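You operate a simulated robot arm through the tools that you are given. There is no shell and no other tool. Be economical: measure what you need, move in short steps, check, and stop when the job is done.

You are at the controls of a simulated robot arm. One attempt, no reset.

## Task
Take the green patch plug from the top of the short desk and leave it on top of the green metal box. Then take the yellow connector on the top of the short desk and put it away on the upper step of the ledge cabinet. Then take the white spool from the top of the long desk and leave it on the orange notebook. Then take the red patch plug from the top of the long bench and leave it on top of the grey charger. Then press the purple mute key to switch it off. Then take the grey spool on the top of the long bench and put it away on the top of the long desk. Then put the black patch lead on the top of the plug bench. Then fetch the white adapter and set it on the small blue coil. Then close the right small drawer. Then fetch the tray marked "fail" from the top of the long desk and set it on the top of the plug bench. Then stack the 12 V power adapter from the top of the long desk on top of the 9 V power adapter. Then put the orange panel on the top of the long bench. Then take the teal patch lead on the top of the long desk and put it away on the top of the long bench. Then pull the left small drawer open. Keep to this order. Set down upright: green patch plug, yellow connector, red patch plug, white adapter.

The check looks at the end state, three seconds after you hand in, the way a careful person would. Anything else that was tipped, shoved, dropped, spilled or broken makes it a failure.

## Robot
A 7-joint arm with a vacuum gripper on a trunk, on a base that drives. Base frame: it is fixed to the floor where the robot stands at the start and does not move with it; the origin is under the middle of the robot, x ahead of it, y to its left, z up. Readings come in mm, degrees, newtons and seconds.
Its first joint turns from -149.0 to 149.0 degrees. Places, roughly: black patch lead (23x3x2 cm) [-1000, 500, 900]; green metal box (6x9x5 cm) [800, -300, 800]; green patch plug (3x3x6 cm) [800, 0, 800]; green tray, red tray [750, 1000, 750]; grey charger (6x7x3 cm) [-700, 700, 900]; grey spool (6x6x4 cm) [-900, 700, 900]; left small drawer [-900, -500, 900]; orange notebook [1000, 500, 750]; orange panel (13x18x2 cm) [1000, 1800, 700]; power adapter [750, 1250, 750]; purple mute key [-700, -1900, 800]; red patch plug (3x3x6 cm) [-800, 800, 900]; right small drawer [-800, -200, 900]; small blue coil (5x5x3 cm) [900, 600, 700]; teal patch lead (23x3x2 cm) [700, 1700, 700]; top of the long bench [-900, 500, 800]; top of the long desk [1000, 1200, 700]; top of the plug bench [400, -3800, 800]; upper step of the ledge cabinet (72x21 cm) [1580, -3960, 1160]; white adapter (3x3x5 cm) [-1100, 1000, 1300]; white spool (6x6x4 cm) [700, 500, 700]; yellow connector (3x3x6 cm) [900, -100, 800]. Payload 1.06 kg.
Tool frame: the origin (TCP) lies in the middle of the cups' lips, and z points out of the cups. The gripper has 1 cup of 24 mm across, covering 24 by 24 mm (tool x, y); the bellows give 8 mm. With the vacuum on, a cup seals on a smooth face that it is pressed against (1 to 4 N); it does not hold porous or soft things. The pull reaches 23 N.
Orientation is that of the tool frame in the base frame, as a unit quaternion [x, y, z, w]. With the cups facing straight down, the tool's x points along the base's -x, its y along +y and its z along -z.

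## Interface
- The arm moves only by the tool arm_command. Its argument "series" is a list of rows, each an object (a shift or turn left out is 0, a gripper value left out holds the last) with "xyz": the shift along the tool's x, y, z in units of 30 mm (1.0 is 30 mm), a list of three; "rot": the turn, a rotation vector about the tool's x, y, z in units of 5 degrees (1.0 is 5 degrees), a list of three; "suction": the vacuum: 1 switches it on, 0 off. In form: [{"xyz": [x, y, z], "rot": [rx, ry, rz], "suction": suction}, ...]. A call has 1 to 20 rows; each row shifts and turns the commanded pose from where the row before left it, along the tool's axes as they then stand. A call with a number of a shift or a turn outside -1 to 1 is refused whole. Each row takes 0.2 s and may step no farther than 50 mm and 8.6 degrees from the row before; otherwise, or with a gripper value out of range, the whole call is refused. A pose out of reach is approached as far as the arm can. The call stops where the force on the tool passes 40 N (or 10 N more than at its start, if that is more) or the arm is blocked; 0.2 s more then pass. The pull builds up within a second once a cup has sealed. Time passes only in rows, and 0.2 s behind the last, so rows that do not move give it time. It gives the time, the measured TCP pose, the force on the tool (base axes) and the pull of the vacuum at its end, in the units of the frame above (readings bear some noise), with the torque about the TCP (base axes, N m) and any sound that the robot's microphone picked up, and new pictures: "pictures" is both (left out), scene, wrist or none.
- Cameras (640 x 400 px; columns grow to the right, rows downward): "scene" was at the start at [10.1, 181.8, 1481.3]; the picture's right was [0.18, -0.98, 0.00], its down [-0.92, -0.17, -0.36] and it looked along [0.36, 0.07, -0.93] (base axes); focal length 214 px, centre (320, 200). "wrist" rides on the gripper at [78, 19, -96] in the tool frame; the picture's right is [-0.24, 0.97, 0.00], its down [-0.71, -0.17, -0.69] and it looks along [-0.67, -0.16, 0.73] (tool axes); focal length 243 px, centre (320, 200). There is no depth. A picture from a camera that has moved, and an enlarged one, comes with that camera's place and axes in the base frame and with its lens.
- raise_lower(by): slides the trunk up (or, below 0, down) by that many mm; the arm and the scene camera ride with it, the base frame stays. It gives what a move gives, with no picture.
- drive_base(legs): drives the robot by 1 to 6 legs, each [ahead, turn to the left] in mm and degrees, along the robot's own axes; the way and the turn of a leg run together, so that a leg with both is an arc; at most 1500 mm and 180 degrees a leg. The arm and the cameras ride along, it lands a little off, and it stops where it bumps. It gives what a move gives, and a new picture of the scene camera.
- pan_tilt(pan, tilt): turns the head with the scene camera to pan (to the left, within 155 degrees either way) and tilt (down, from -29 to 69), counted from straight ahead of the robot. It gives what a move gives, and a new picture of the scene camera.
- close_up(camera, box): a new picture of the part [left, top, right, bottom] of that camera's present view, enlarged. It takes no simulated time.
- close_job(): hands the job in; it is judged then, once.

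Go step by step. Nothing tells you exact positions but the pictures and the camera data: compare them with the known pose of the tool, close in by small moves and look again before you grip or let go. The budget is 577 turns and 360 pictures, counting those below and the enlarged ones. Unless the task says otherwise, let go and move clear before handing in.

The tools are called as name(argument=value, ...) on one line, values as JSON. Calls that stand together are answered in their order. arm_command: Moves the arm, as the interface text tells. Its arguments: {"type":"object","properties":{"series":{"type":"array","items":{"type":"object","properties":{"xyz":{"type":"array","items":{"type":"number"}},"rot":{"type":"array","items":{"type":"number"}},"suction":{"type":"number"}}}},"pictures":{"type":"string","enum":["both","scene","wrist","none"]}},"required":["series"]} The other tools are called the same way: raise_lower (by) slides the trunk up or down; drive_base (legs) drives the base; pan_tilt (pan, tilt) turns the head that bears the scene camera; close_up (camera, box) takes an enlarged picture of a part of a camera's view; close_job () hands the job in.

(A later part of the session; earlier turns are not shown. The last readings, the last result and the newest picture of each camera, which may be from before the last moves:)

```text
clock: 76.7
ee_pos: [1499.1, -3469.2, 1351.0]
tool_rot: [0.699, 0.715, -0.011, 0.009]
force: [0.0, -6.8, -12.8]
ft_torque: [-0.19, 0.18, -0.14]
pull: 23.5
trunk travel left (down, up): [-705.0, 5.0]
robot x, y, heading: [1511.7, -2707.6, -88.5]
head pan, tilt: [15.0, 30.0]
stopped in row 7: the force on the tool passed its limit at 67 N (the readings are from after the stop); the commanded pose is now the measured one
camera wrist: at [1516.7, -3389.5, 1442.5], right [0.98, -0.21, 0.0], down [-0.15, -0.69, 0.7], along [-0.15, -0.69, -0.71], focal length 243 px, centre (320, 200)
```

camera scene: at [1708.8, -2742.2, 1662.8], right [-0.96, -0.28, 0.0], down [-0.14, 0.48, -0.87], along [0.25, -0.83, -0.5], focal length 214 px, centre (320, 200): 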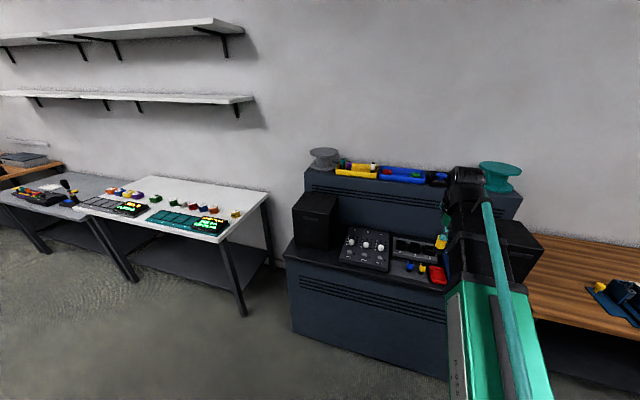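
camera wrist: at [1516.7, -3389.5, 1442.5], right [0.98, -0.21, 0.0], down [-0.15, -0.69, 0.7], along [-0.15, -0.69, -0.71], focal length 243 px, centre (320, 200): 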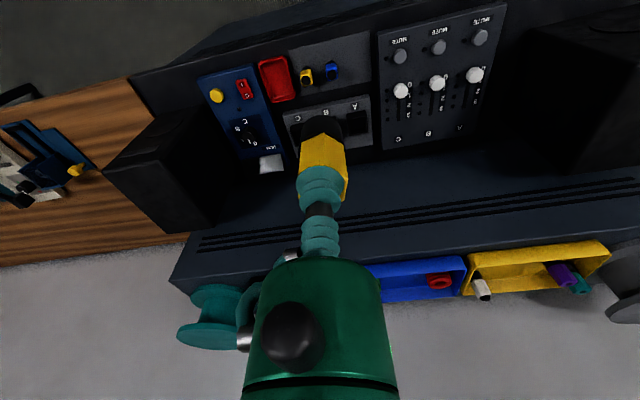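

That's the height limit there. I'll back off, level the tool and drive closer for a look down onto the step.

arm_command(series=[{"xyz": [0, 0, 0.7]}, {"rot": [0, 0.32, 0]}, {}], pictures="none")

drive_base(legs=[[300, 0]])

arm_command(series=[{}], pictures="wrist")

```text
clock: 77.5
ee_pos: [1496.9, -3469.6, 1330.0]
tool_rot: [0.7, 0.714, -0.001, -0.003]
force: [0.5, -7.8, -14.1]
ft_torque: [-0.26, 0.24, -0.11]
pull: 22.9
trunk travel left (down, up): [-705.0, 5.0]
robot x, y, heading: [1512.8, -2703.9, -88.6]
head pan, tilt: [15.0, 30.0]
```

```text
clock: 79.5
ee_pos: [1505.5, -3770.3, 1328.6]
tool_rot: [0.699, 0.715, 0.0, -0.003]
force: [-0.6, -11.2, -25.6]
ft_torque: [-0.81, 0.44, -0.17]
pull: 22.8
trunk travel left (down, up): [-705.0, 5.0]
robot x, y, heading: [1522.9, -3005.2, -88.3]
head pan, tilt: [15.0, 30.0]
camera scene: at [1716.2, -3042.7, 1662.8], right [-0.96, -0.28, 0.0], down [-0.14, 0.48, -0.87], along [0.24, -0.83, -0.5], focal length 214 px, centre (320, 200)
```

scene: 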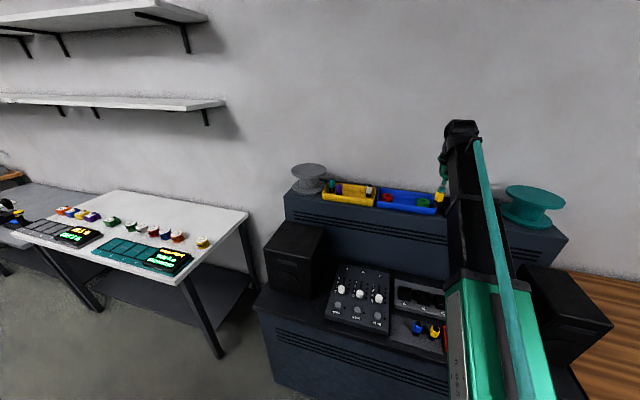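

```text
clock: 79.9
ee_pos: [1505.5, -3769.3, 1329.4]
tool_rot: [0.7, 0.715, -0.001, -0.003]
force: [-1.2, -6.1, -11.7]
ft_torque: [-0.21, 0.07, -0.08]
pull: 23.3
trunk travel left (down, up): [-705.0, 5.0]
robot x, y, heading: [1523.6, -3004.2, -88.6]
head pan, tilt: [15.0, 30.0]
camera wrist: at [1523.5, -3692.6, 1423.4], right [0.98, -0.22, -0.01], down [-0.15, -0.71, 0.68], along [-0.15, -0.67, -0.73], focal length 243 px, centre (320, 200)
```

wrist: 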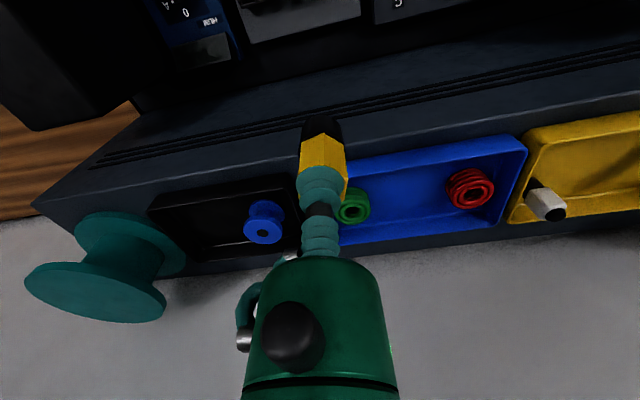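

arm_command(series=[{"xyz": [0, 0, 0.5]}, {"xyz": [0, 0, 0]}], pictures="none")

close_up(camera="wrist", box=[0, 50, 640, 330])

close_up(camera="scene", box=[260, 130, 580, 280])

```text
clock: 80.5
ee_pos: [1504.7, -3768.5, 1315.4]
tool_rot: [0.699, 0.715, -0.001, -0.002]
force: [0.7, 0.4, -1.7]
ft_torque: [-0.01, 0.03, -0.02]
pull: 23.0
trunk travel left (down, up): [-705.0, 5.0]
robot x, y, heading: [1521.8, -3005.2, -88.5]
head pan, tilt: [15.0, 30.0]
```

```text
1.00 times, centred on (320, 190) of wrist (not enlarged: the box is as wide or as high as the picture)
camera zoom: at [1522.9, -3692.1, 1408.4], right [0.98, -0.22, -0.01], down [-0.15, -0.71, 0.68], along [-0.15, -0.67, -0.73], focal length 243 px, centre (320, 210)
```

zoom: 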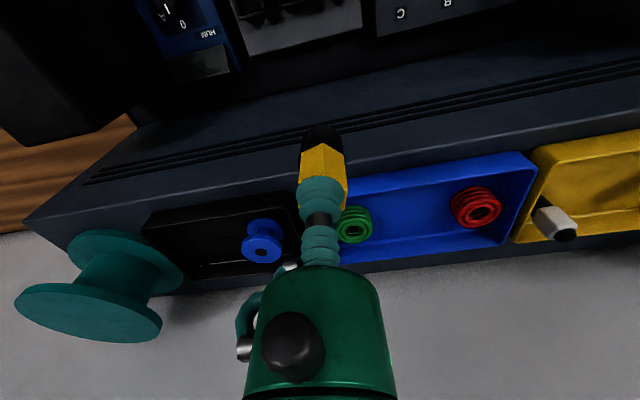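

```text
2.00 times, centred on (420, 205) of scene
camera zoom: at [1716.2, -3041.4, 1662.8], right [-0.96, -0.28, 0.0], down [-0.14, 0.48, -0.87], along [0.24, -0.83, -0.5], focal length 429 px, centre (120, 190)
```

zoom: 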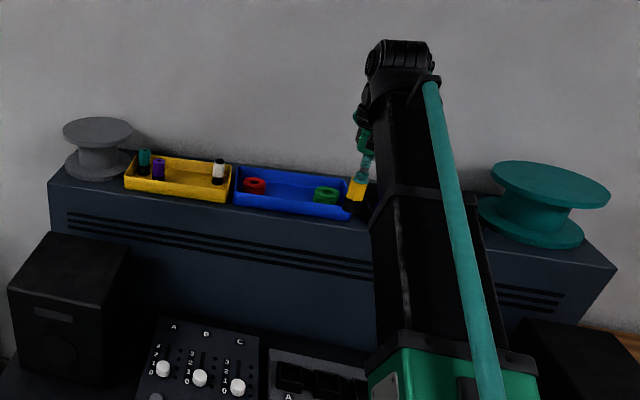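

The step is about 112 cm wide, with its top at z≈1160, and three trays and two spools take up most of it. I'll move the tool over it for a more vertical view.

arm_command(series=[{"xyz": [-0.8, 0, 0]}, {"xyz": [-0.8, 0, 0]}, {"xyz": [-0.8, 0, 0]}, {"xyz": [-0.8, 0, 0]}, {"xyz": [-0.8, 0, 0]}, {}], pictures="wrist")

```text
clock: 81.9
ee_pos: [1509.0, -3888.8, 1316.4]
tool_rot: [0.7, 0.714, -0.001, -0.002]
force: [0.3, 0.6, -1.2]
ft_torque: [-0.03, -0.04, 0.01]
pull: 22.8
trunk travel left (down, up): [-705.0, 5.0]
robot x, y, heading: [1522.8, -3009.8, -88.8]
head pan, tilt: [15.0, 30.0]
camera wrist: at [1526.4, -3812.6, 1409.2], right [0.98, -0.22, 0.0], down [-0.15, -0.71, 0.68], along [-0.15, -0.67, -0.73], focal length 243 px, centre (320, 200)
```

wrist: 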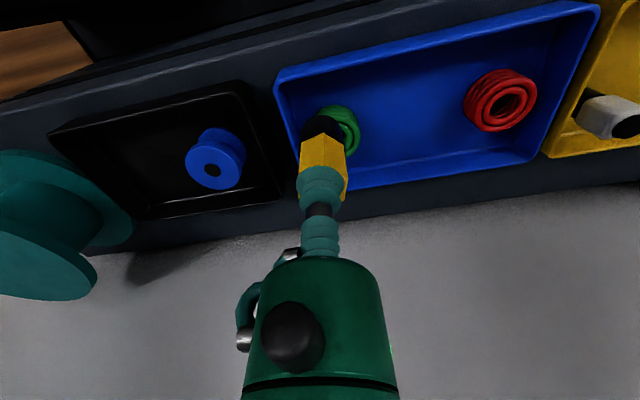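

close_up(camera="wrist", box=[130, 0, 420, 180])

```text
2.21 times, centred on (275, 90) of wrist
camera zoom: at [1526.4, -3812.6, 1409.2], right [0.98, -0.22, 0.0], down [-0.15, -0.71, 0.68], along [-0.15, -0.67, -0.73], focal length 535 px, centre (419, 443)
```

zoom: 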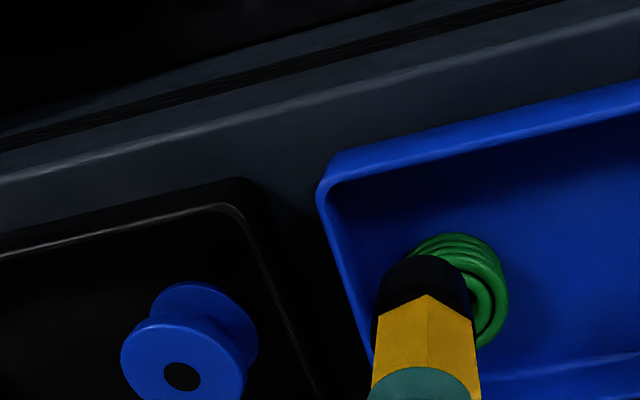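

The three trays span the 72 cm region: rings in the blue tray, a spool in the black one, and upright connectors in the yellow one. So the yellow tray is where the yellow connector belongs, and I'll move over it to find a free spot.

arm_command(series=[{"xyz": [0, 1, 0]}, {"xyz": [0, 1, 0]}, {"xyz": [0, 1, 0]}, {"xyz": [0, 1, 0]}, {"xyz": [0, 1, 0]}, {"xyz": [0, 1, 0]}, {"xyz": [0, 1, 0]}, {"xyz": [0, 1, 0]}, {"xyz": [0, 1, 0]}, {}], pictures="wrist")

```text
clock: 84.1
ee_pos: [1777.9, -3883.3, 1314.0]
tool_rot: [0.7, 0.714, -0.002, -0.003]
force: [0.2, 0.1, 0.3]
ft_torque: [-0.01, -0.03, 0.02]
pull: 22.8
trunk travel left (down, up): [-705.0, 5.0]
robot x, y, heading: [1519.0, -3002.4, -88.4]
head pan, tilt: [15.0, 30.0]
camera wrist: at [1796.5, -3805.4, 1407.9], right [0.98, -0.22, 0.0], down [-0.15, -0.71, 0.68], along [-0.15, -0.67, -0.73], focal length 243 px, centre (320, 200)
```

wrist: 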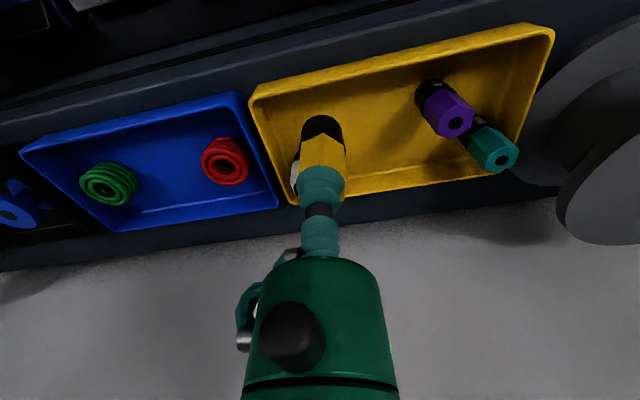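

Purple, teal and white hex connectors stand in the yellow tray, the same kind as mine. The free middle is at about (1822, -3925); I'll drive forward 45 mm and shift over it.

drive_base(legs=[[45, 0]])

arm_command(series=[{"xyz": [0, 0.72, 0]}, {"xyz": [0, 0.72, 0]}, {"xyz": [0, 0, 0.8]}, {}], pictures="wrist")

```text
clock: 85.0
ee_pos: [1779.8, -3929.6, 1313.0]
tool_rot: [0.7, 0.715, 0.0, -0.002]
force: [0.3, -0.2, -1.2]
ft_torque: [0.04, 0.0, -0.03]
pull: 23.1
trunk travel left (down, up): [-705.0, 5.0]
robot x, y, heading: [1522.1, -3049.5, -88.6]
head pan, tilt: [15.0, 30.0]
camera scene: at [1717.6, -3089.0, 1662.7], right [-0.96, -0.28, 0.0], down [-0.14, 0.48, -0.87], along [0.24, -0.83, -0.5], focal length 214 px, centre (320, 200)
```

scene: 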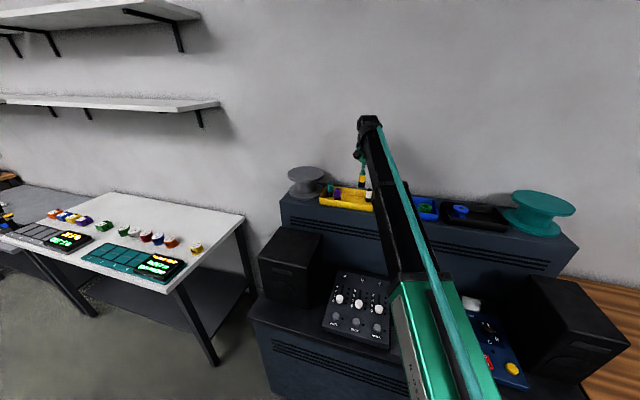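

```text
clock: 86.0
ee_pos: [1823.0, -3927.3, 1290.6]
tool_rot: [0.7, 0.714, -0.001, -0.002]
force: [0.8, -0.1, -0.6]
ft_torque: [0.03, -0.01, -0.01]
pull: 22.6
trunk travel left (down, up): [-705.0, 5.0]
robot x, y, heading: [1519.8, -3050.7, -88.5]
head pan, tilt: [15.0, 30.0]
camera wrist: at [1840.6, -3851.1, 1384.8], right [0.98, -0.21, -0.01], down [-0.15, -0.71, 0.68], along [-0.15, -0.67, -0.73], focal length 243 px, centre (320, 200)
```

wrist: 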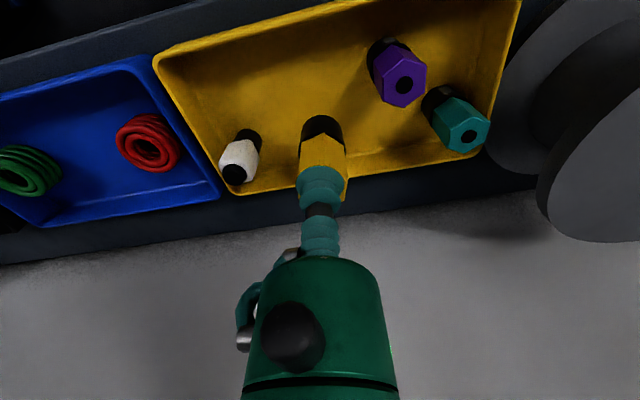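

Good clearance all round. Lowering into the tray.

arm_command(series=[{"xyz": [0, 0, 0.7]}, {"xyz": [0, 0, 0.7]}, {"xyz": [0, 0, 0.4]}, {}], pictures="wrist")

```text
clock: 87.0
ee_pos: [1822.8, -3927.2, 1235.8]
tool_rot: [0.7, 0.715, -0.002, -0.002]
force: [-0.3, 0.4, -0.6]
ft_torque: [0.03, 0.04, 0.01]
pull: 22.9
trunk travel left (down, up): [-705.0, 5.0]
robot x, y, heading: [1522.3, -3047.9, -88.6]
head pan, tilt: [15.0, 30.0]
camera wrist: at [1841.3, -3850.0, 1330.0], right [0.98, -0.21, -0.01], down [-0.15, -0.71, 0.68], along [-0.15, -0.67, -0.73], focal length 243 px, centre (320, 200)
```

wrist: 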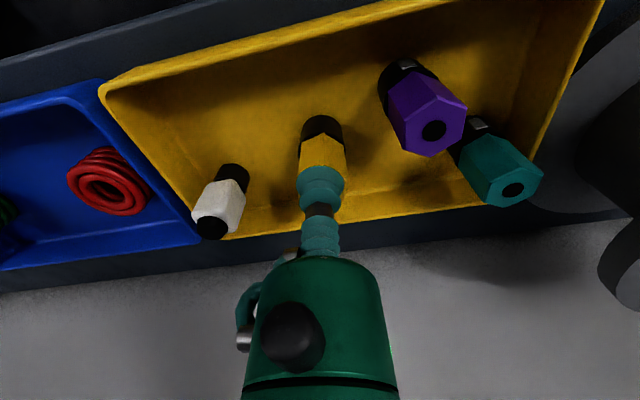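

arm_command(series=[{"xyz": [0, 0, 0.15]}, {"xyz": [0, 0, 0.1]}, {"xyz": [0, 0, 0.07]}, {}], pictures="none")

```text
clock: 88.0
ee_pos: [1821.8, -3927.0, 1226.7]
tool_rot: [0.7, 0.714, -0.001, -0.002]
force: [1.2, -2.9, 18.6]
ft_torque: [-0.05, -0.04, 0.03]
pull: 22.9
trunk travel left (down, up): [-705.0, 5.0]
robot x, y, heading: [1524.0, -3049.6, -88.5]
head pan, tilt: [15.0, 30.0]
```

Contact. Easing off 3 mm and releasing.

arm_command(series=[{"xyz": [0, 0, -0.1]}, {"suction": 0}, {}, {}, {}, {"xyz": [0, 0, -0.1]}, {"xyz": [0, 0, -0.3]}, {"xyz": [0, 0, -1]}, {"xyz": [0, 0, -1]}, {}], pictures="wrist")

```text
clock: 90.2
ee_pos: [1823.2, -3927.1, 1299.8]
tool_rot: [0.699, 0.715, 0.0, -0.004]
force: [0.3, 0.0, 0.3]
ft_torque: [-0.04, 0.04, -0.01]
pull: 0.2
trunk travel left (down, up): [-705.0, 5.0]
robot x, y, heading: [1520.7, -3049.6, -88.7]
head pan, tilt: [15.0, 30.0]
camera wrist: at [1841.9, -3851.4, 1394.2], right [0.98, -0.21, -0.01], down [-0.15, -0.71, 0.68], along [-0.15, -0.67, -0.73], focal length 243 px, centre (320, 200)
```

wrist: 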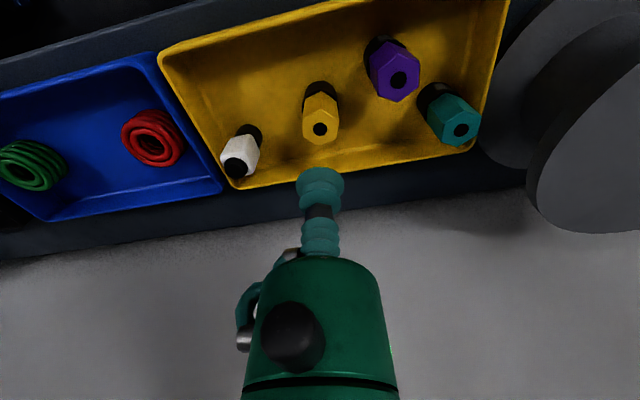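

The yellow connector stands in the tray with its kind. I'll back out, fold the arm to a carry pose and drive to the long desk.

drive_base(legs=[[-300, 0]])

arm_command(series=[{"xyz": [0, -1, 0.3]}, {"xyz": [0, -1, 0.3]}, {"xyz": [0, -1, 0.3]}, {"xyz": [0, -1, 0.3]}, {"xyz": [0.5, -1, 0.5]}, {"xyz": [0.7, -1, 0.5]}, {"xyz": [0.8, -1, 0.5]}, {"xyz": [0.8, -1, 0.5]}, {"xyz": [0.8, -1, 0.5]}, {"xyz": [0.8, -1, 0.5]}, {"xyz": [0.9, -0.5, 0.5]}, {"xyz": [0.9, 0, 0.5]}, {"xyz": [0.9, 0, 0.5]}, {"xyz": [0.9, 0, 0.5]}], pictures="none")

raise_lower(by=-130)

drive_base(legs=[[0, -91]])

```text
clock: 92.3
ee_pos: [1817.8, -3621.1, 1300.4]
tool_rot: [0.699, 0.715, -0.001, -0.003]
force: [-0.1, 0.7, -0.4]
ft_torque: [0.0, -0.02, -0.02]
pull: 0.1
trunk travel left (down, up): [-705.0, 5.0]
robot x, y, heading: [1515.3, -2743.2, -88.3]
head pan, tilt: [15.0, 30.0]
camera scene: at [1709.5, -2780.2, 1662.9], right [-0.96, -0.28, 0.0], down [-0.14, 0.48, -0.87], along [0.25, -0.83, -0.5], focal length 214 px, centre (320, 200)
```

scene: 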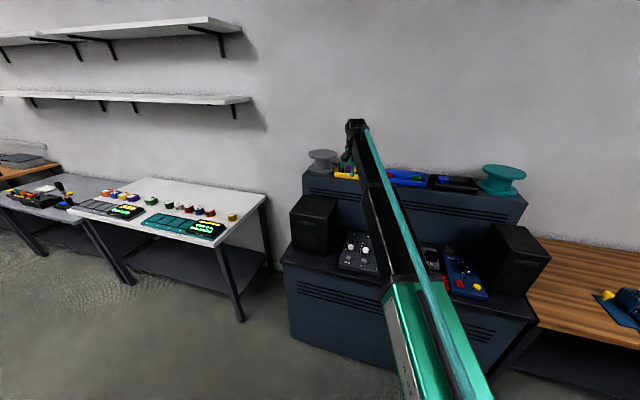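

```text
clock: 95.3
ee_pos: [1496.1, -3388.2, 1116.6]
tool_rot: [0.699, 0.715, -0.001, -0.001]
force: [-0.1, -0.3, -0.2]
ft_torque: [0.03, -0.01, 0.04]
pull: 0.0
trunk travel left (down, up): [-705.0, 5.0]
robot x, y, heading: [1511.2, -2744.5, -88.3]
head pan, tilt: [15.0, 30.0]
```

```text
clock: 96.8
ee_pos: [1496.1, -3388.3, 985.5]
tool_rot: [0.699, 0.715, -0.002, -0.003]
force: [0.4, 0.3, -0.4]
ft_torque: [0.0, 0.05, 0.01]
pull: 0.1
trunk travel left (down, up): [-575.0, 135.0]
robot x, y, heading: [1514.7, -2741.7, -88.5]
head pan, tilt: [15.0, 30.0]
```

```text
clock: 101.1
ee_pos: [871.9, -2711.7, 986.8]
tool_rot: [1.0, 0.0, 0.001, -0.003]
force: [0.0, 0.2, -0.5]
ft_torque: [-0.02, 0.01, 0.0]
pull: 0.0
trunk travel left (down, up): [-575.0, 135.0]
robot x, y, heading: [1514.7, -2744.4, -180.1]
head pan, tilt: [15.0, 30.0]
camera scene: at [1473.2, -2937.8, 1532.8], right [-0.26, 0.97, 0.0], down [0.48, 0.13, -0.87], along [-0.84, -0.23, -0.5], focal length 214 px, centre (320, 200)
```

scene: 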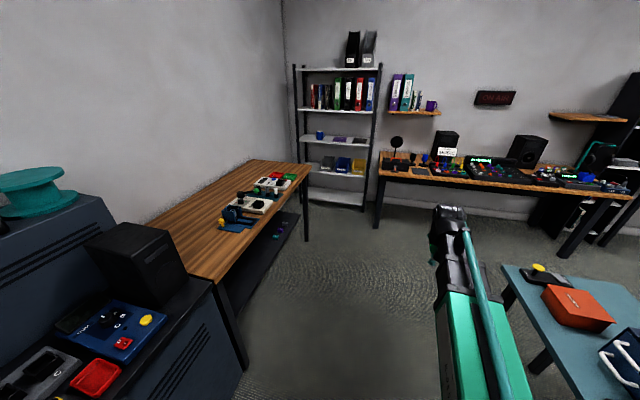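

Path clear. I'm driving west, then north up the corridor.

drive_base(legs=[[1490, 0], [0, -90], [1500, 0], [1500, 0]])

```text
clock: 126.6
ee_pos: [66.4, 951.5, 986.4]
tool_rot: [-0.701, 0.713, -0.003, 0.001]
force: [0.0, -0.5, 0.3]
ft_torque: [0.01, 0.01, 0.01]
pull: 0.0
trunk travel left (down, up): [-575.0, 135.0]
robot x, y, heading: [21.5, 307.3, 89.1]
head pan, tilt: [15.0, 30.0]
camera scene: at [-169.4, 356.9, 1532.8], right [0.97, 0.25, 0.0], down [0.12, -0.48, -0.87], along [-0.21, 0.84, -0.5], focal length 214 px, centre (320, 200)
```

scene: 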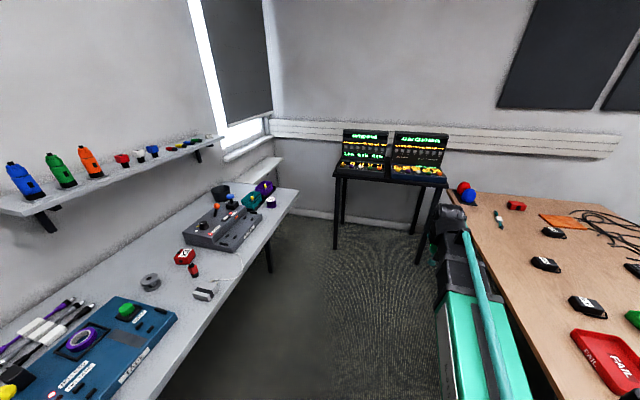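

I'm at (21, 307). The lamp is within the arm's sweep here, so I'll back up to y≈50 before turning to face the desk.

drive_base(legs=[[-250, 0], [0, -89], [70, 0]])

pan_tilt(pan=20, tilt=50)

```text
clock: 132.9
ee_pos: [730.4, -7.1, 986.7]
tool_rot: [0.021, 1.0, -0.003, -0.002]
force: [-0.2, -0.8, 0.3]
ft_torque: [-0.01, 0.0, 0.0]
pull: 0.0
trunk travel left (down, up): [-575.0, 135.0]
robot x, y, heading: [87.9, 53.4, -2.1]
head pan, tilt: [15.0, 30.0]
camera scene: at [140.4, 245.5, 1532.8], right [0.22, -0.98, 0.0], down [-0.49, -0.11, -0.87], along [0.84, 0.19, -0.5], focal length 214 px, centre (320, 200)
```

scene: 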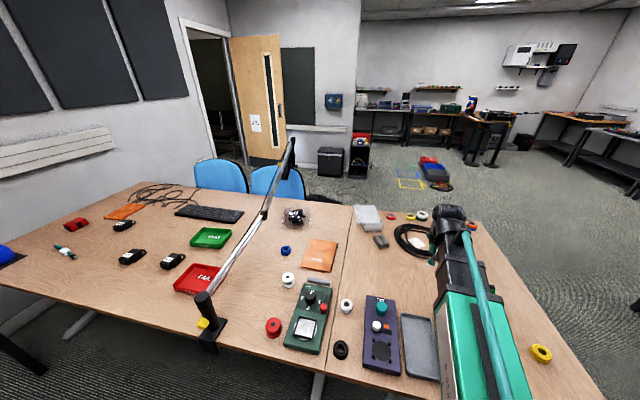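

```text
clock: 133.8
ee_pos: [730.1, -6.9, 985.8]
tool_rot: [0.021, 1.0, -0.002, 0.0]
force: [0.4, -0.3, -0.1]
ft_torque: [-0.03, -0.02, -0.01]
pull: 0.0
trunk travel left (down, up): [-575.0, 135.0]
robot x, y, heading: [90.9, 50.4, -2.1]
head pan, tilt: [20.0, 50.0]
camera scene: at [124.7, 249.0, 1503.4], right [0.31, -0.95, 0.0], down [-0.73, -0.23, -0.64], along [0.61, 0.2, -0.77], focal length 214 px, centre (320, 200)
```

scene: 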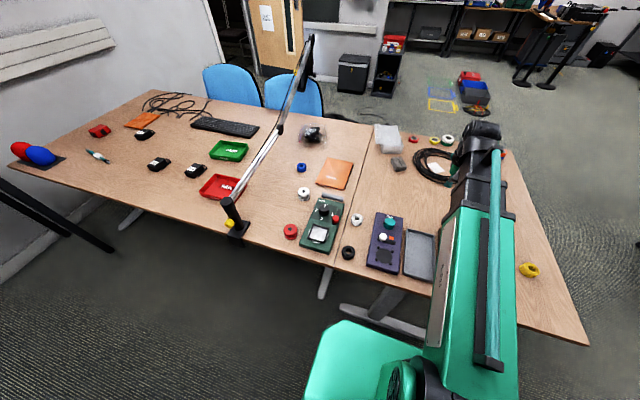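

Moving the tool over to the white spool, at about (730, 525).

arm_command(series=[{"xyz": [0.04, 0.98, 0.15]}, {"xyz": [0.04, 0.98, 0.15]}, {"xyz": [0.04, 0.98, 0.15]}, {"xyz": [0.04, 0.98, 0.15]}, {"xyz": [0.04, 0.98, 0.15]}, {"xyz": [0.04, 0.98, 0.15]}, {"xyz": [0.04, 0.98, 0.15]}, {"xyz": [0.04, 0.98, 0.15]}, {"xyz": [0.04, 0.98, 0.15]}, {"xyz": [0.04, 0.98, 0.15]}, {"xyz": [0.04, 0.98, 0.15]}, {"xyz": [0.04, 0.98, 0.15]}, {"xyz": [0.04, 0.98, 0.15]}, {"xyz": [0.04, 0.98, 0.15]}, {"xyz": [0.04, 0.98, 0.15]}, {"xyz": [0.04, 0.98, 0.15]}], pictures="wrist")

```text
clock: 137.2
ee_pos: [733.0, 465.8, 911.2]
tool_rot: [0.02, 1.0, -0.003, -0.001]
force: [-0.1, 0.3, -0.2]
ft_torque: [0.0, 0.02, 0.02]
pull: 0.0
trunk travel left (down, up): [-575.0, 135.0]
robot x, y, heading: [93.3, 51.3, -2.3]
head pan, tilt: [20.0, 50.0]
camera wrist: at [656.3, 486.7, 1005.3], right [0.28, 0.96, -0.01], down [0.7, -0.2, 0.68], along [0.66, -0.19, -0.73], focal length 243 px, centre (320, 200)
```

wrist: 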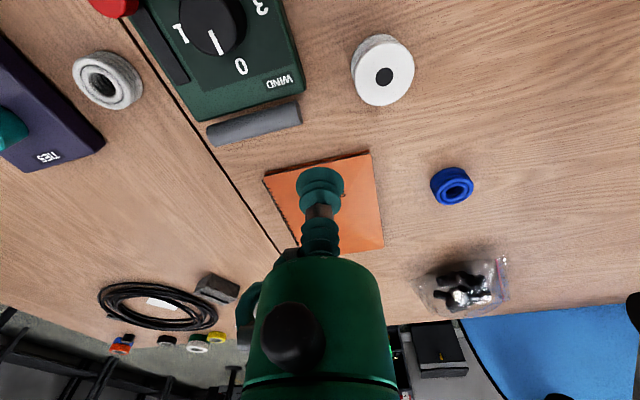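

The spool top lies at about (737, 522). Moving over it and lowering.

arm_command(series=[{"xyz": [-0.05, 0.95, 0.8]}, {"xyz": [0, 0.95, 0.9]}, {"xyz": [0, 0, 0.9]}, {}], pictures="none")

close_up(camera="wrist", box=[220, 40, 440, 240])

```text
clock: 138.2
ee_pos: [734.7, 522.2, 834.6]
tool_rot: [0.02, 1.0, -0.002, -0.001]
force: [-0.3, 0.8, 0.1]
ft_torque: [0.02, 0.0, 0.0]
pull: 0.0
trunk travel left (down, up): [-575.0, 135.0]
robot x, y, heading: [86.8, 50.6, -2.1]
head pan, tilt: [20.0, 50.0]
```

```text
2.00 times, centred on (330, 140) of wrist
camera zoom: at [659.0, 543.0, 928.3], right [0.28, 0.96, -0.01], down [0.7, -0.2, 0.68], along [0.66, -0.19, -0.73], focal length 485 px, centre (300, 320)
```

zoom: 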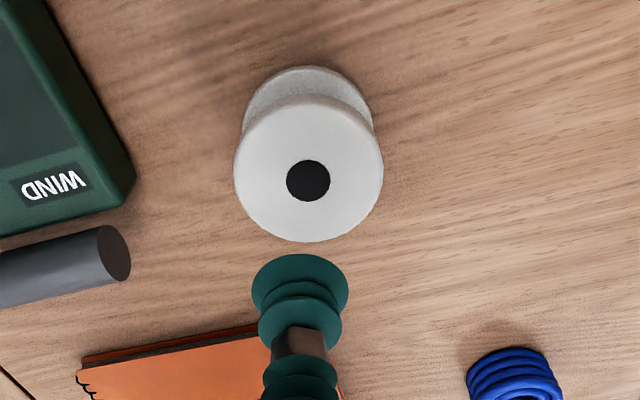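

arm_command(series=[{"xyz": [-0.07, 0.04, 1], "suction": 1}, {"xyz": [0, 0, 0.6]}, {"xyz": [0, 0, 0.2]}, {"xyz": [0, 0, 0.07]}, {}, {}, {}], pictures="none")

```text
clock: 139.8
ee_pos: [735.4, 522.2, 778.1]
tool_rot: [0.021, 1.0, -0.002, -0.002]
force: [0.1, 1.4, -0.3]
ft_torque: [0.03, 0.02, 0.02]
pull: 0.1
trunk travel left (down, up): [-575.0, 135.0]
robot x, y, heading: [92.3, 55.3, -2.0]
head pan, tilt: [20.0, 50.0]
```

arm_command(series=[{"xyz": [-0.04, 0.03, 0.07]}, {"xyz": [0, 0, 0.07]}, {"xyz": [0, 0, 0.07]}, {}, {}, {}], pictures="none")

close_up(camera="wrist", box=[220, 40, 440, 240])

```text
clock: 141.2
ee_pos: [737.8, 521.7, 771.6]
tool_rot: [0.021, 1.0, -0.003, -0.001]
force: [0.4, -1.0, 0.3]
ft_torque: [-0.02, -0.02, -0.01]
pull: 22.6
trunk travel left (down, up): [-575.0, 135.0]
robot x, y, heading: [87.9, 52.1, -2.2]
head pan, tilt: [20.0, 50.0]
```

```text
2.00 times, centred on (330, 140) of wrist
camera zoom: at [660.4, 543.2, 865.8], right [0.28, 0.96, -0.01], down [0.7, -0.2, 0.68], along [0.66, -0.19, -0.73], focal length 485 px, centre (300, 320)
```

zoom: 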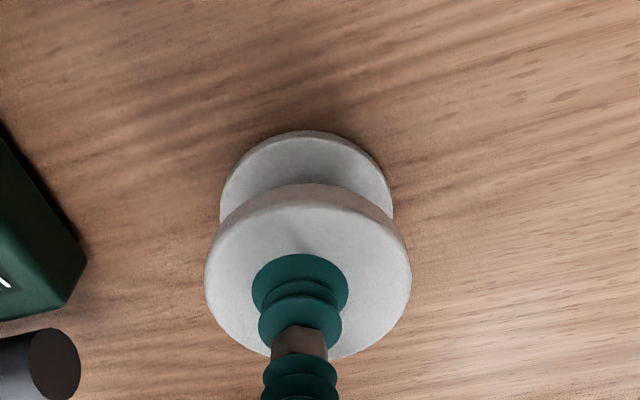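

Sealed on the spool. The notebook centre is about (932, 428), so I'll lift and carry the spool over it.

arm_command(series=[{"xyz": [0, 0, -0.5]}, {"xyz": [0, 0, -1]}, {"xyz": [0, 0, -1]}, {"xyz": [-0.914, -0.4, 0]}, {"xyz": [-0.914, -0.4, 0]}, {"xyz": [-0.914, -0.4, 0]}, {"xyz": [-0.914, -0.4, 0]}, {"xyz": [-0.914, -0.4, 0]}, {"xyz": [-0.914, -0.4, 0]}, {"xyz": [-0.8, -0.4, 0]}, {}], pictures="wrist")

```text
clock: 143.6
ee_pos: [920.9, 432.4, 847.2]
tool_rot: [0.022, 1.0, -0.003, -0.001]
force: [0.1, -0.3, -0.9]
ft_torque: [-0.01, 0.0, 0.0]
pull: 22.8
trunk travel left (down, up): [-575.0, 135.0]
robot x, y, heading: [87.0, 51.9, -2.2]
head pan, tilt: [20.0, 50.0]
camera wrist: at [846.4, 453.1, 941.8], right [0.27, 0.96, -0.01], down [0.7, -0.2, 0.68], along [0.66, -0.19, -0.73], focal length 243 px, centre (320, 200)
```

wrist: 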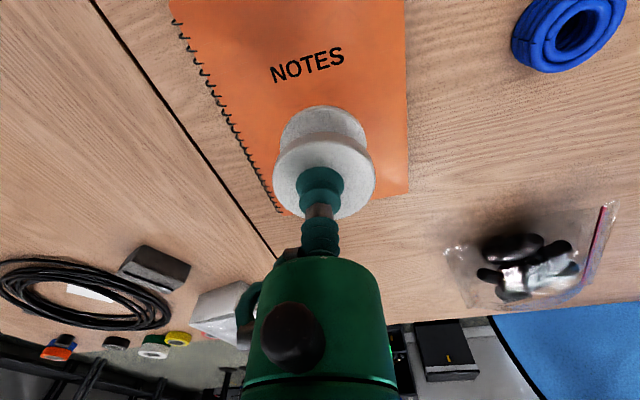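

Well over the notebook. Lowering.

arm_command(series=[{"xyz": [0, 0, 0.8]}, {"xyz": [0, 0, 0.8]}, {"xyz": [0, 0, 0.2]}, {"xyz": [0, 0, 0.07]}, {}], pictures="none")

```text
clock: 144.8
ee_pos: [922.4, 430.1, 789.4]
tool_rot: [0.021, 1.0, -0.003, -0.001]
force: [-0.1, 0.8, -0.5]
ft_torque: [-0.01, 0.02, 0.02]
pull: 22.8
trunk travel left (down, up): [-575.0, 135.0]
robot x, y, heading: [87.4, 55.5, -2.3]
head pan, tilt: [20.0, 50.0]
```

arm_command(series=[{"xyz": [0, 0, 0.07]}, {"xyz": [0, 0, 0.07]}, {}], pictures="none")

```text
clock: 145.6
ee_pos: [921.9, 430.1, 786.8]
tool_rot: [0.021, 1.0, -0.003, -0.002]
force: [-0.9, 0.0, -0.8]
ft_torque: [0.04, 0.02, 0.03]
pull: 22.7
trunk travel left (down, up): [-575.0, 135.0]
robot x, y, heading: [90.6, 52.7, -2.4]
head pan, tilt: [20.0, 50.0]
```

arm_command(series=[{"xyz": [0, 0, 0.07]}, {"xyz": [0, 0, 0.07]}, {}], pictures="wrist")

```text
clock: 146.4
ee_pos: [921.2, 430.0, 782.7]
tool_rot: [0.021, 1.0, -0.002, -0.001]
force: [1.5, -0.3, 6.1]
ft_torque: [0.02, 0.04, -0.01]
pull: 22.8
trunk travel left (down, up): [-575.0, 135.0]
robot x, y, heading: [88.8, 50.6, -2.1]
head pan, tilt: [20.0, 50.0]
camera wrist: at [844.8, 451.5, 876.7], right [0.28, 0.96, 0.0], down [0.7, -0.2, 0.68], along [0.66, -0.19, -0.73], focal length 243 px, centre (320, 200)
```

wrist: 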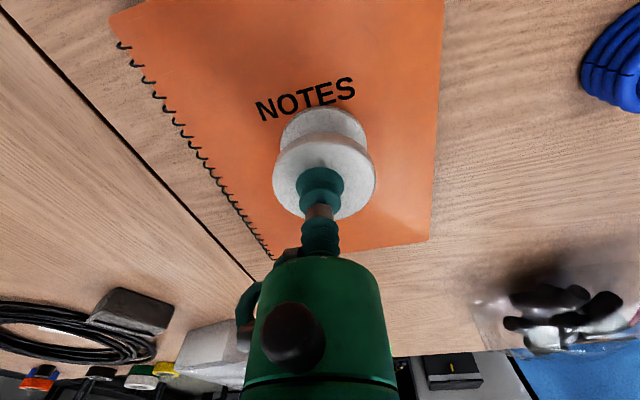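

Contact on the notebook. Releasing and rising.

arm_command(series=[{"suction": 0}, {}, {}, {}, {"xyz": [0, 0, -0.1]}, {"xyz": [0, 0, -0.3]}, {"xyz": [0, 0, -1]}, {"xyz": [0, 0, -1]}, {"xyz": [0, 0, -1]}, {"xyz": [0.5, 0, -1]}, {"xyz": [0.5, 0, -1]}], pictures="wrist")

```text
clock: 148.8
ee_pos: [890.9, 431.8, 945.1]
tool_rot: [0.021, 1.0, -0.003, -0.001]
force: [0.8, -0.1, 0.2]
ft_torque: [-0.01, -0.02, 0.01]
pull: 0.0
trunk travel left (down, up): [-575.0, 135.0]
robot x, y, heading: [89.7, 54.6, -2.2]
head pan, tilt: [20.0, 50.0]
camera wrist: at [815.1, 452.3, 1039.6], right [0.28, 0.96, -0.01], down [0.7, -0.2, 0.68], along [0.66, -0.19, -0.73], focal length 243 px, centre (320, 200)
```

wrist: 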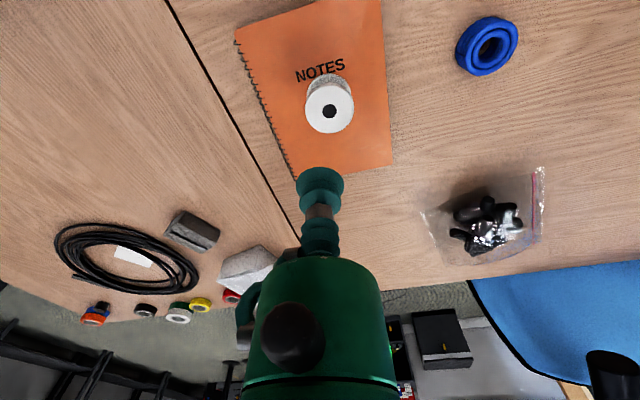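

The spool rests on the notebook. Next is the long bench behind me; I'll fold the arm and look backward before turning.

arm_command(series=[{"xyz": [0.6, -1, -0.1]}, {"xyz": [0.6, -1, -0.1]}, {"xyz": [0.6, -1, -0.1]}, {"xyz": [0.6, -1, -0.1]}, {"xyz": [0.6, -1, -0.1]}, {"xyz": [0.6, -1, -0.1]}, {"xyz": [0.6, -1, -0.1]}, {"xyz": [0.6, -1, -0.1]}, {"xyz": [0.6, -1, -0.1]}, {"xyz": [0.6, -1, -0.1]}, {"xyz": [0, -1, 0]}, {"xyz": [0, -1, 0]}, {"xyz": [0, -1, 0]}], pictures="none")

pan_tilt(pan=130, tilt=45)

```text
clock: 151.6
ee_pos: [694.4, 50.1, 976.9]
tool_rot: [0.021, 1.0, -0.002, -0.001]
force: [0.3, 0.4, 0.7]
ft_torque: [-0.02, -0.01, -0.04]
pull: 0.1
trunk travel left (down, up): [-575.0, 135.0]
robot x, y, heading: [89.0, 53.6, -2.4]
head pan, tilt: [20.0, 50.0]
```

```text
clock: 153.4
ee_pos: [696.4, 50.0, 976.1]
tool_rot: [0.021, 1.0, -0.003, -0.001]
force: [-0.2, 0.3, -0.1]
ft_torque: [-0.02, 0.03, -0.01]
pull: 0.1
trunk travel left (down, up): [-575.0, 135.0]
robot x, y, heading: [91.1, 54.7, -2.0]
head pan, tilt: [130.0, 45.0]
camera scene: at [1.6, 289.8, 1510.2], right [0.79, 0.61, 0.0], down [0.43, -0.56, -0.71], along [-0.43, 0.56, -0.71], focal length 214 px, centre (320, 200)
```

scene: 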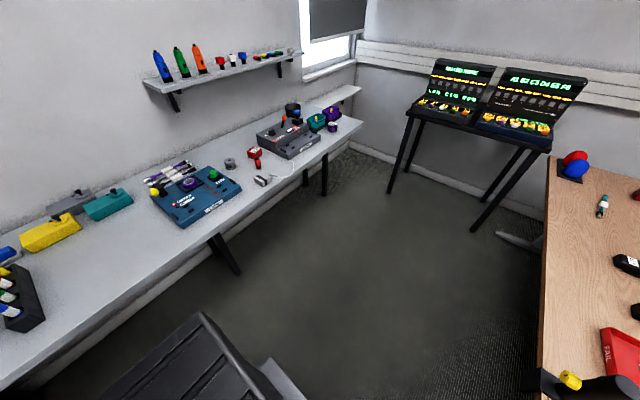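

pan_tilt(pan=155, tilt=69)

close_up(camera="scene", box=[0, 100, 640, 400])

```text
clock: 154.3
ee_pos: [695.6, 49.4, 976.2]
tool_rot: [0.021, 1.0, -0.003, -0.001]
force: [0.8, 0.6, 0.3]
ft_torque: [-0.01, -0.01, 0.01]
pull: 0.1
trunk travel left (down, up): [-575.0, 135.0]
robot x, y, heading: [91.6, 51.5, -2.2]
head pan, tilt: [154.7, 68.8]
camera scene: at [1.7, 251.4, 1481.4], right [0.46, 0.89, 0.0], down [0.83, -0.43, -0.36], along [-0.32, 0.17, -0.93], focal length 214 px, centre (320, 200)
```

scene: 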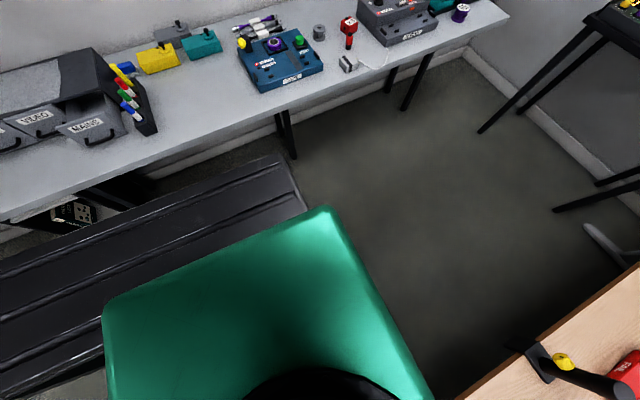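

```text
1.00 times, centred on (320, 250) of scene (not enlarged: the box is as wide or as high as the picture)
camera zoom: at [1.7, 251.4, 1481.4], right [0.46, 0.89, 0.0], down [0.83, -0.43, -0.36], along [-0.32, 0.17, -0.93], focal length 214 px, centre (320, 150)
```

zoom: 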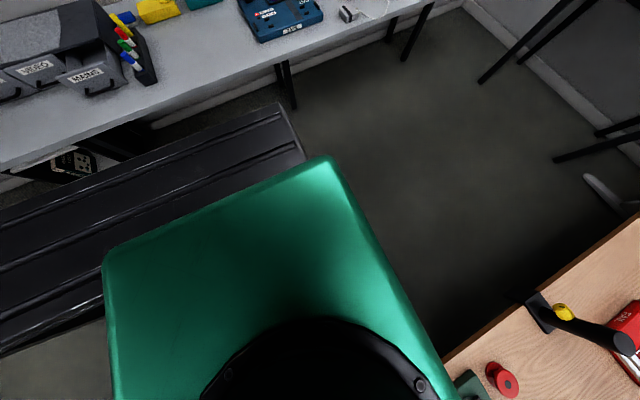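

My body extends about 300 mm behind the axis. I'll back off 90 mm, turn left, drive north to y≈600, and turn to face the bench.

drive_base(legs=[[-100, 0], [0, 92], [540, 0], [0, 90]])

pan_tilt(pan=-15, tilt=50)

```text
clock: 166.0
ee_pos: [-615.9, 554.2, 976.6]
tool_rot: [1.0, 0.017, 0.001, -0.003]
force: [0.6, 0.0, -0.8]
ft_torque: [0.03, 0.01, 0.02]
pull: 0.0
trunk travel left (down, up): [-575.0, 135.0]
robot x, y, heading: [-12.0, 595.2, -177.9]
head pan, tilt: [154.7, 68.8]
camera scene: at [90.9, 407.2, 1481.3], right [-0.39, -0.92, 0.0], down [-0.86, 0.37, -0.36], along [0.33, -0.14, -0.93], focal length 214 px, centre (320, 200)
```

scene: 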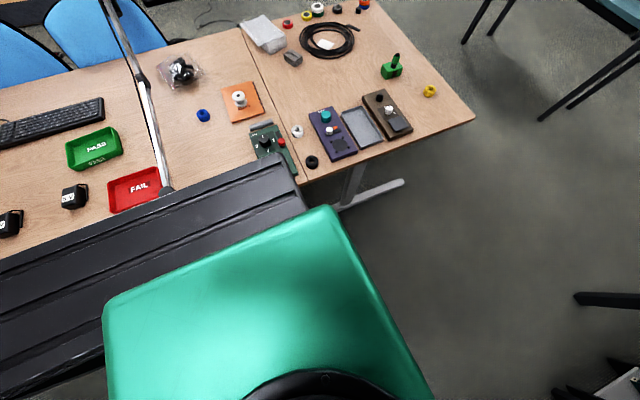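

```text
clock: 168.6
ee_pos: [-615.6, 553.5, 976.4]
tool_rot: [1.0, 0.016, 0.001, -0.003]
force: [0.1, -0.7, -0.6]
ft_torque: [-0.02, 0.02, 0.02]
pull: 0.1
trunk travel left (down, up): [-575.0, 135.0]
robot x, y, heading: [-9.9, 597.1, -178.0]
head pan, tilt: [-15.0, 50.0]
camera scene: at [-35.6, 446.5, 1503.3], right [0.22, 0.97, 0.0], down [0.75, -0.17, -0.64], along [-0.63, 0.14, -0.77], focal length 214 px, centre (320, 200)
```

scene: 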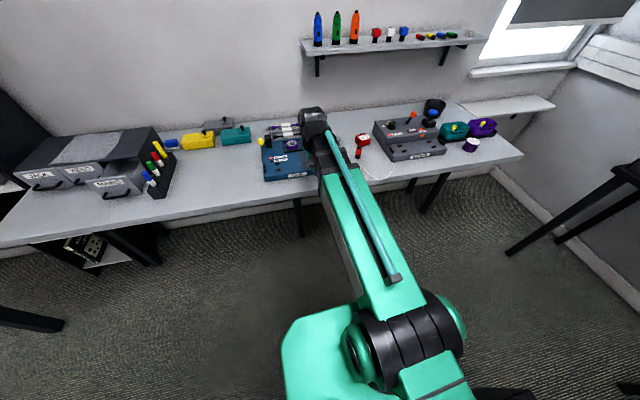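

Facing the bench. I'll use the wrist camera.

arm_command(series=[{"xyz": [0, -1, 0]}, {"xyz": [0, -1, 0]}, {"xyz": [0, -1, 0]}, {}], pictures="wrist")

close_up(camera="wrist", box=[0, 0, 360, 220])

```text
clock: 169.6
ee_pos: [-619.3, 643.4, 977.3]
tool_rot: [1.0, 0.017, 0.001, -0.003]
force: [0.8, 0.2, -0.2]
ft_torque: [-0.02, 0.0, 0.01]
pull: 0.0
trunk travel left (down, up): [-575.0, 135.0]
robot x, y, heading: [-14.4, 596.0, -178.1]
head pan, tilt: [-15.0, 50.0]
camera wrist: at [-539.9, 625.2, 1071.5], right [-0.2, -0.98, -0.01], down [-0.71, 0.14, 0.68], along [-0.67, 0.14, -0.73], focal length 243 px, centre (320, 200)
```

wrist: 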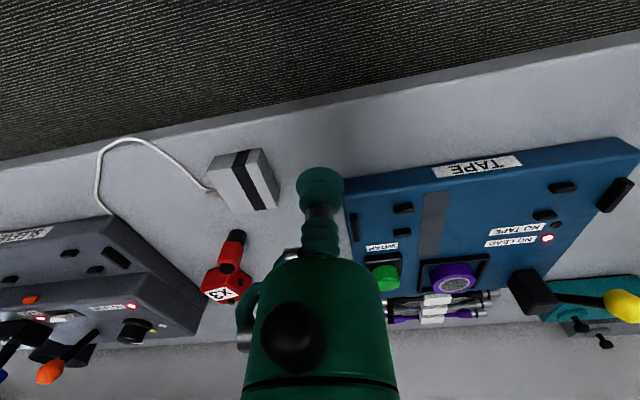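

```text
1.78 times, centred on (180, 110) of wrist
camera zoom: at [-539.9, 625.2, 1071.5], right [-0.2, -0.98, -0.01], down [-0.71, 0.14, 0.68], along [-0.67, 0.14, -0.73], focal length 431 px, centre (569, 360)
```

zoom: 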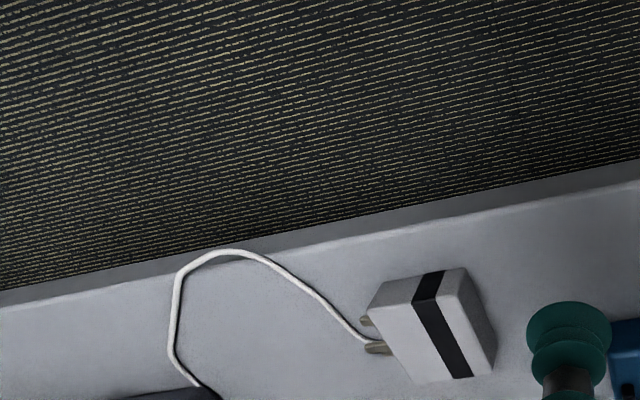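

close_up(camera="wrist", box=[160, 200, 280, 320])

close_up(camera="scene", box=[300, 90, 420, 190])

```text
3.33 times, centred on (220, 260) of wrist
camera zoom: at [-539.9, 625.2, 1071.5], right [-0.2, -0.98, -0.01], down [-0.71, 0.14, 0.68], along [-0.67, 0.14, -0.73], focal length 809 px, centre (653, 0)
```

zoom: 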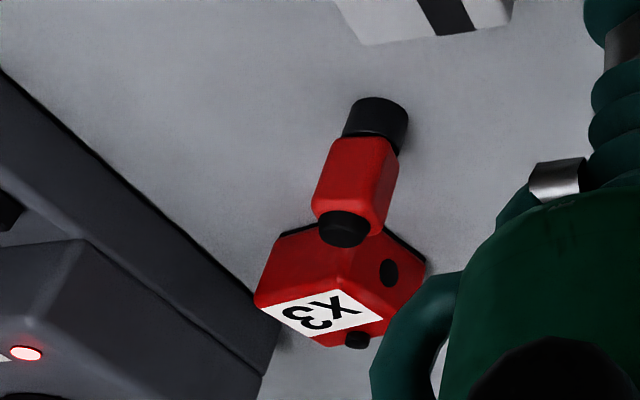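

```text
4.00 times, centred on (360, 140) of scene
camera zoom: at [-35.6, 446.7, 1503.3], right [0.22, 0.97, 0.0], down [0.75, -0.17, -0.64], along [-0.63, 0.14, -0.77], focal length 858 px, centre (160, 440)
```

zoom: 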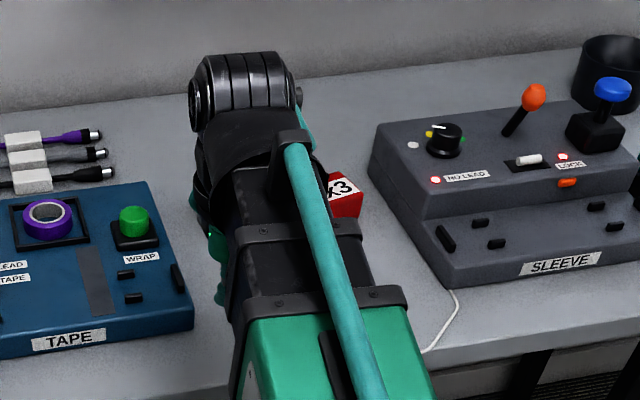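

Red plug: base at about (-770, 785), top z≈917, bench z≈865. Moving over it.

arm_command(series=[{"xyz": [-0.95, -0.98, 0]}, {"xyz": [-0.95, -0.98, 0]}, {"xyz": [-0.95, -0.98, 0]}, {"xyz": [-0.95, -0.98, 0]}, {"xyz": [-0.95, -0.98, 0]}, {}], pictures="wrist")

close_up(camera="wrist", box=[220, 60, 440, 240])

```text
clock: 171.0
ee_pos: [-765.9, 788.0, 976.3]
tool_rot: [1.0, 0.017, 0.001, -0.002]
force: [0.1, 0.7, -0.3]
ft_torque: [0.0, 0.0, 0.02]
pull: 0.0
trunk travel left (down, up): [-575.0, 135.0]
robot x, y, heading: [-9.9, 595.9, -178.1]
head pan, tilt: [-15.0, 50.0]
camera wrist: at [-687.3, 769.4, 1070.6], right [-0.2, -0.98, -0.01], down [-0.71, 0.14, 0.68], along [-0.67, 0.14, -0.73], focal length 243 px, centre (320, 200)
```

wrist: 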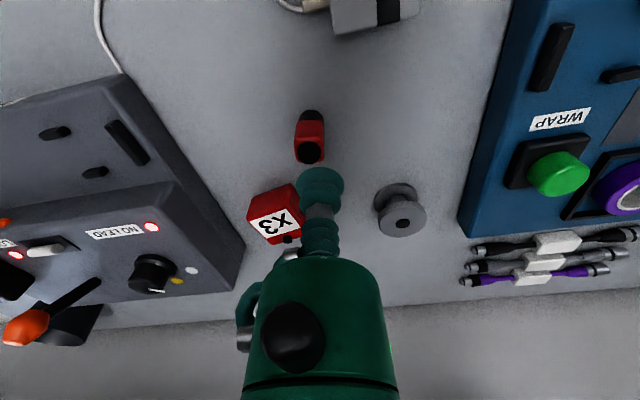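

```text
2.22 times, centred on (330, 150) of wrist
camera zoom: at [-687.3, 769.4, 1070.6], right [-0.2, -0.98, -0.01], down [-0.71, 0.14, 0.68], along [-0.67, 0.14, -0.73], focal length 539 px, centre (298, 311)
```

zoom: 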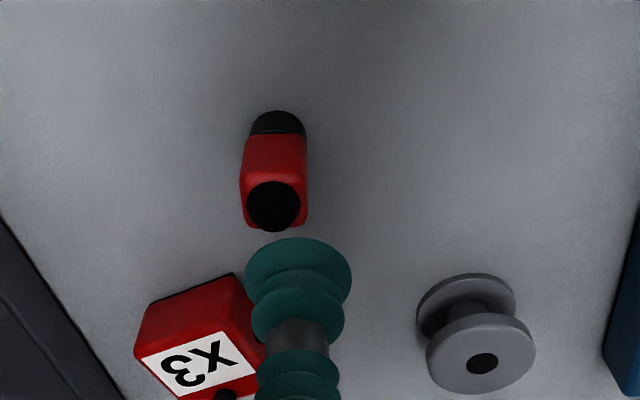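

Two views together put the cap at about (-792, 801), z≈898. Aligning and lowering to 925.

arm_command(series=[{"xyz": [-0.85, -0.46, 0]}, {"xyz": [0, 0, 0.85]}, {"xyz": [0, 0, 0.8]}, {}], pictures="none")

close_up(camera="wrist", box=[220, 60, 440, 240])

```text
clock: 172.0
ee_pos: [-791.2, 798.9, 928.9]
tool_rot: [1.0, 0.017, 0.001, -0.003]
force: [0.2, -0.2, -0.2]
ft_torque: [0.0, -0.01, -0.02]
pull: 0.0
trunk travel left (down, up): [-575.0, 135.0]
robot x, y, heading: [-10.1, 598.1, -177.9]
head pan, tilt: [-15.0, 50.0]
```

```text
2.22 times, centred on (330, 150) of wrist
camera zoom: at [-712.5, 781.1, 1022.0], right [-0.2, -0.98, -0.01], down [-0.71, 0.14, 0.68], along [-0.67, 0.14, -0.73], focal length 539 px, centre (298, 311)
```

zoom: 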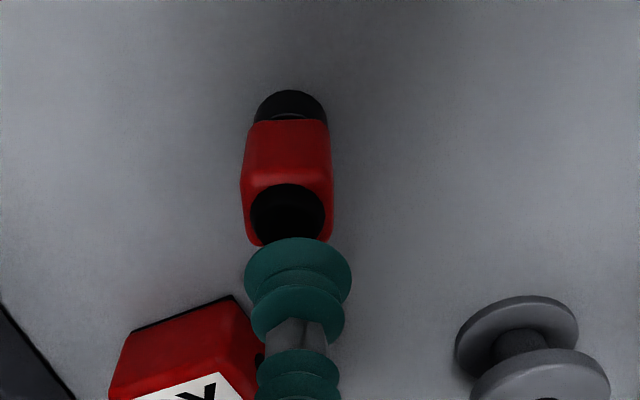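

arm_command(series=[{"xyz": [0, -0.05, 0.5], "suction": 1}, {"xyz": [0, 0, 0.3]}, {"xyz": [0, 0, 0.1]}, {}, {}, {}], pictures="none")

```text
clock: 173.4
ee_pos: [-790.5, 801.9, 900.9]
tool_rot: [1.0, 0.016, 0.001, -0.002]
force: [-4.7, 1.2, 18.7]
ft_torque: [0.0, 0.0, -0.03]
pull: 23.1
trunk travel left (down, up): [-575.0, 135.0]
robot x, y, heading: [-11.0, 597.5, -177.9]
head pan, tilt: [-15.0, 50.0]
```

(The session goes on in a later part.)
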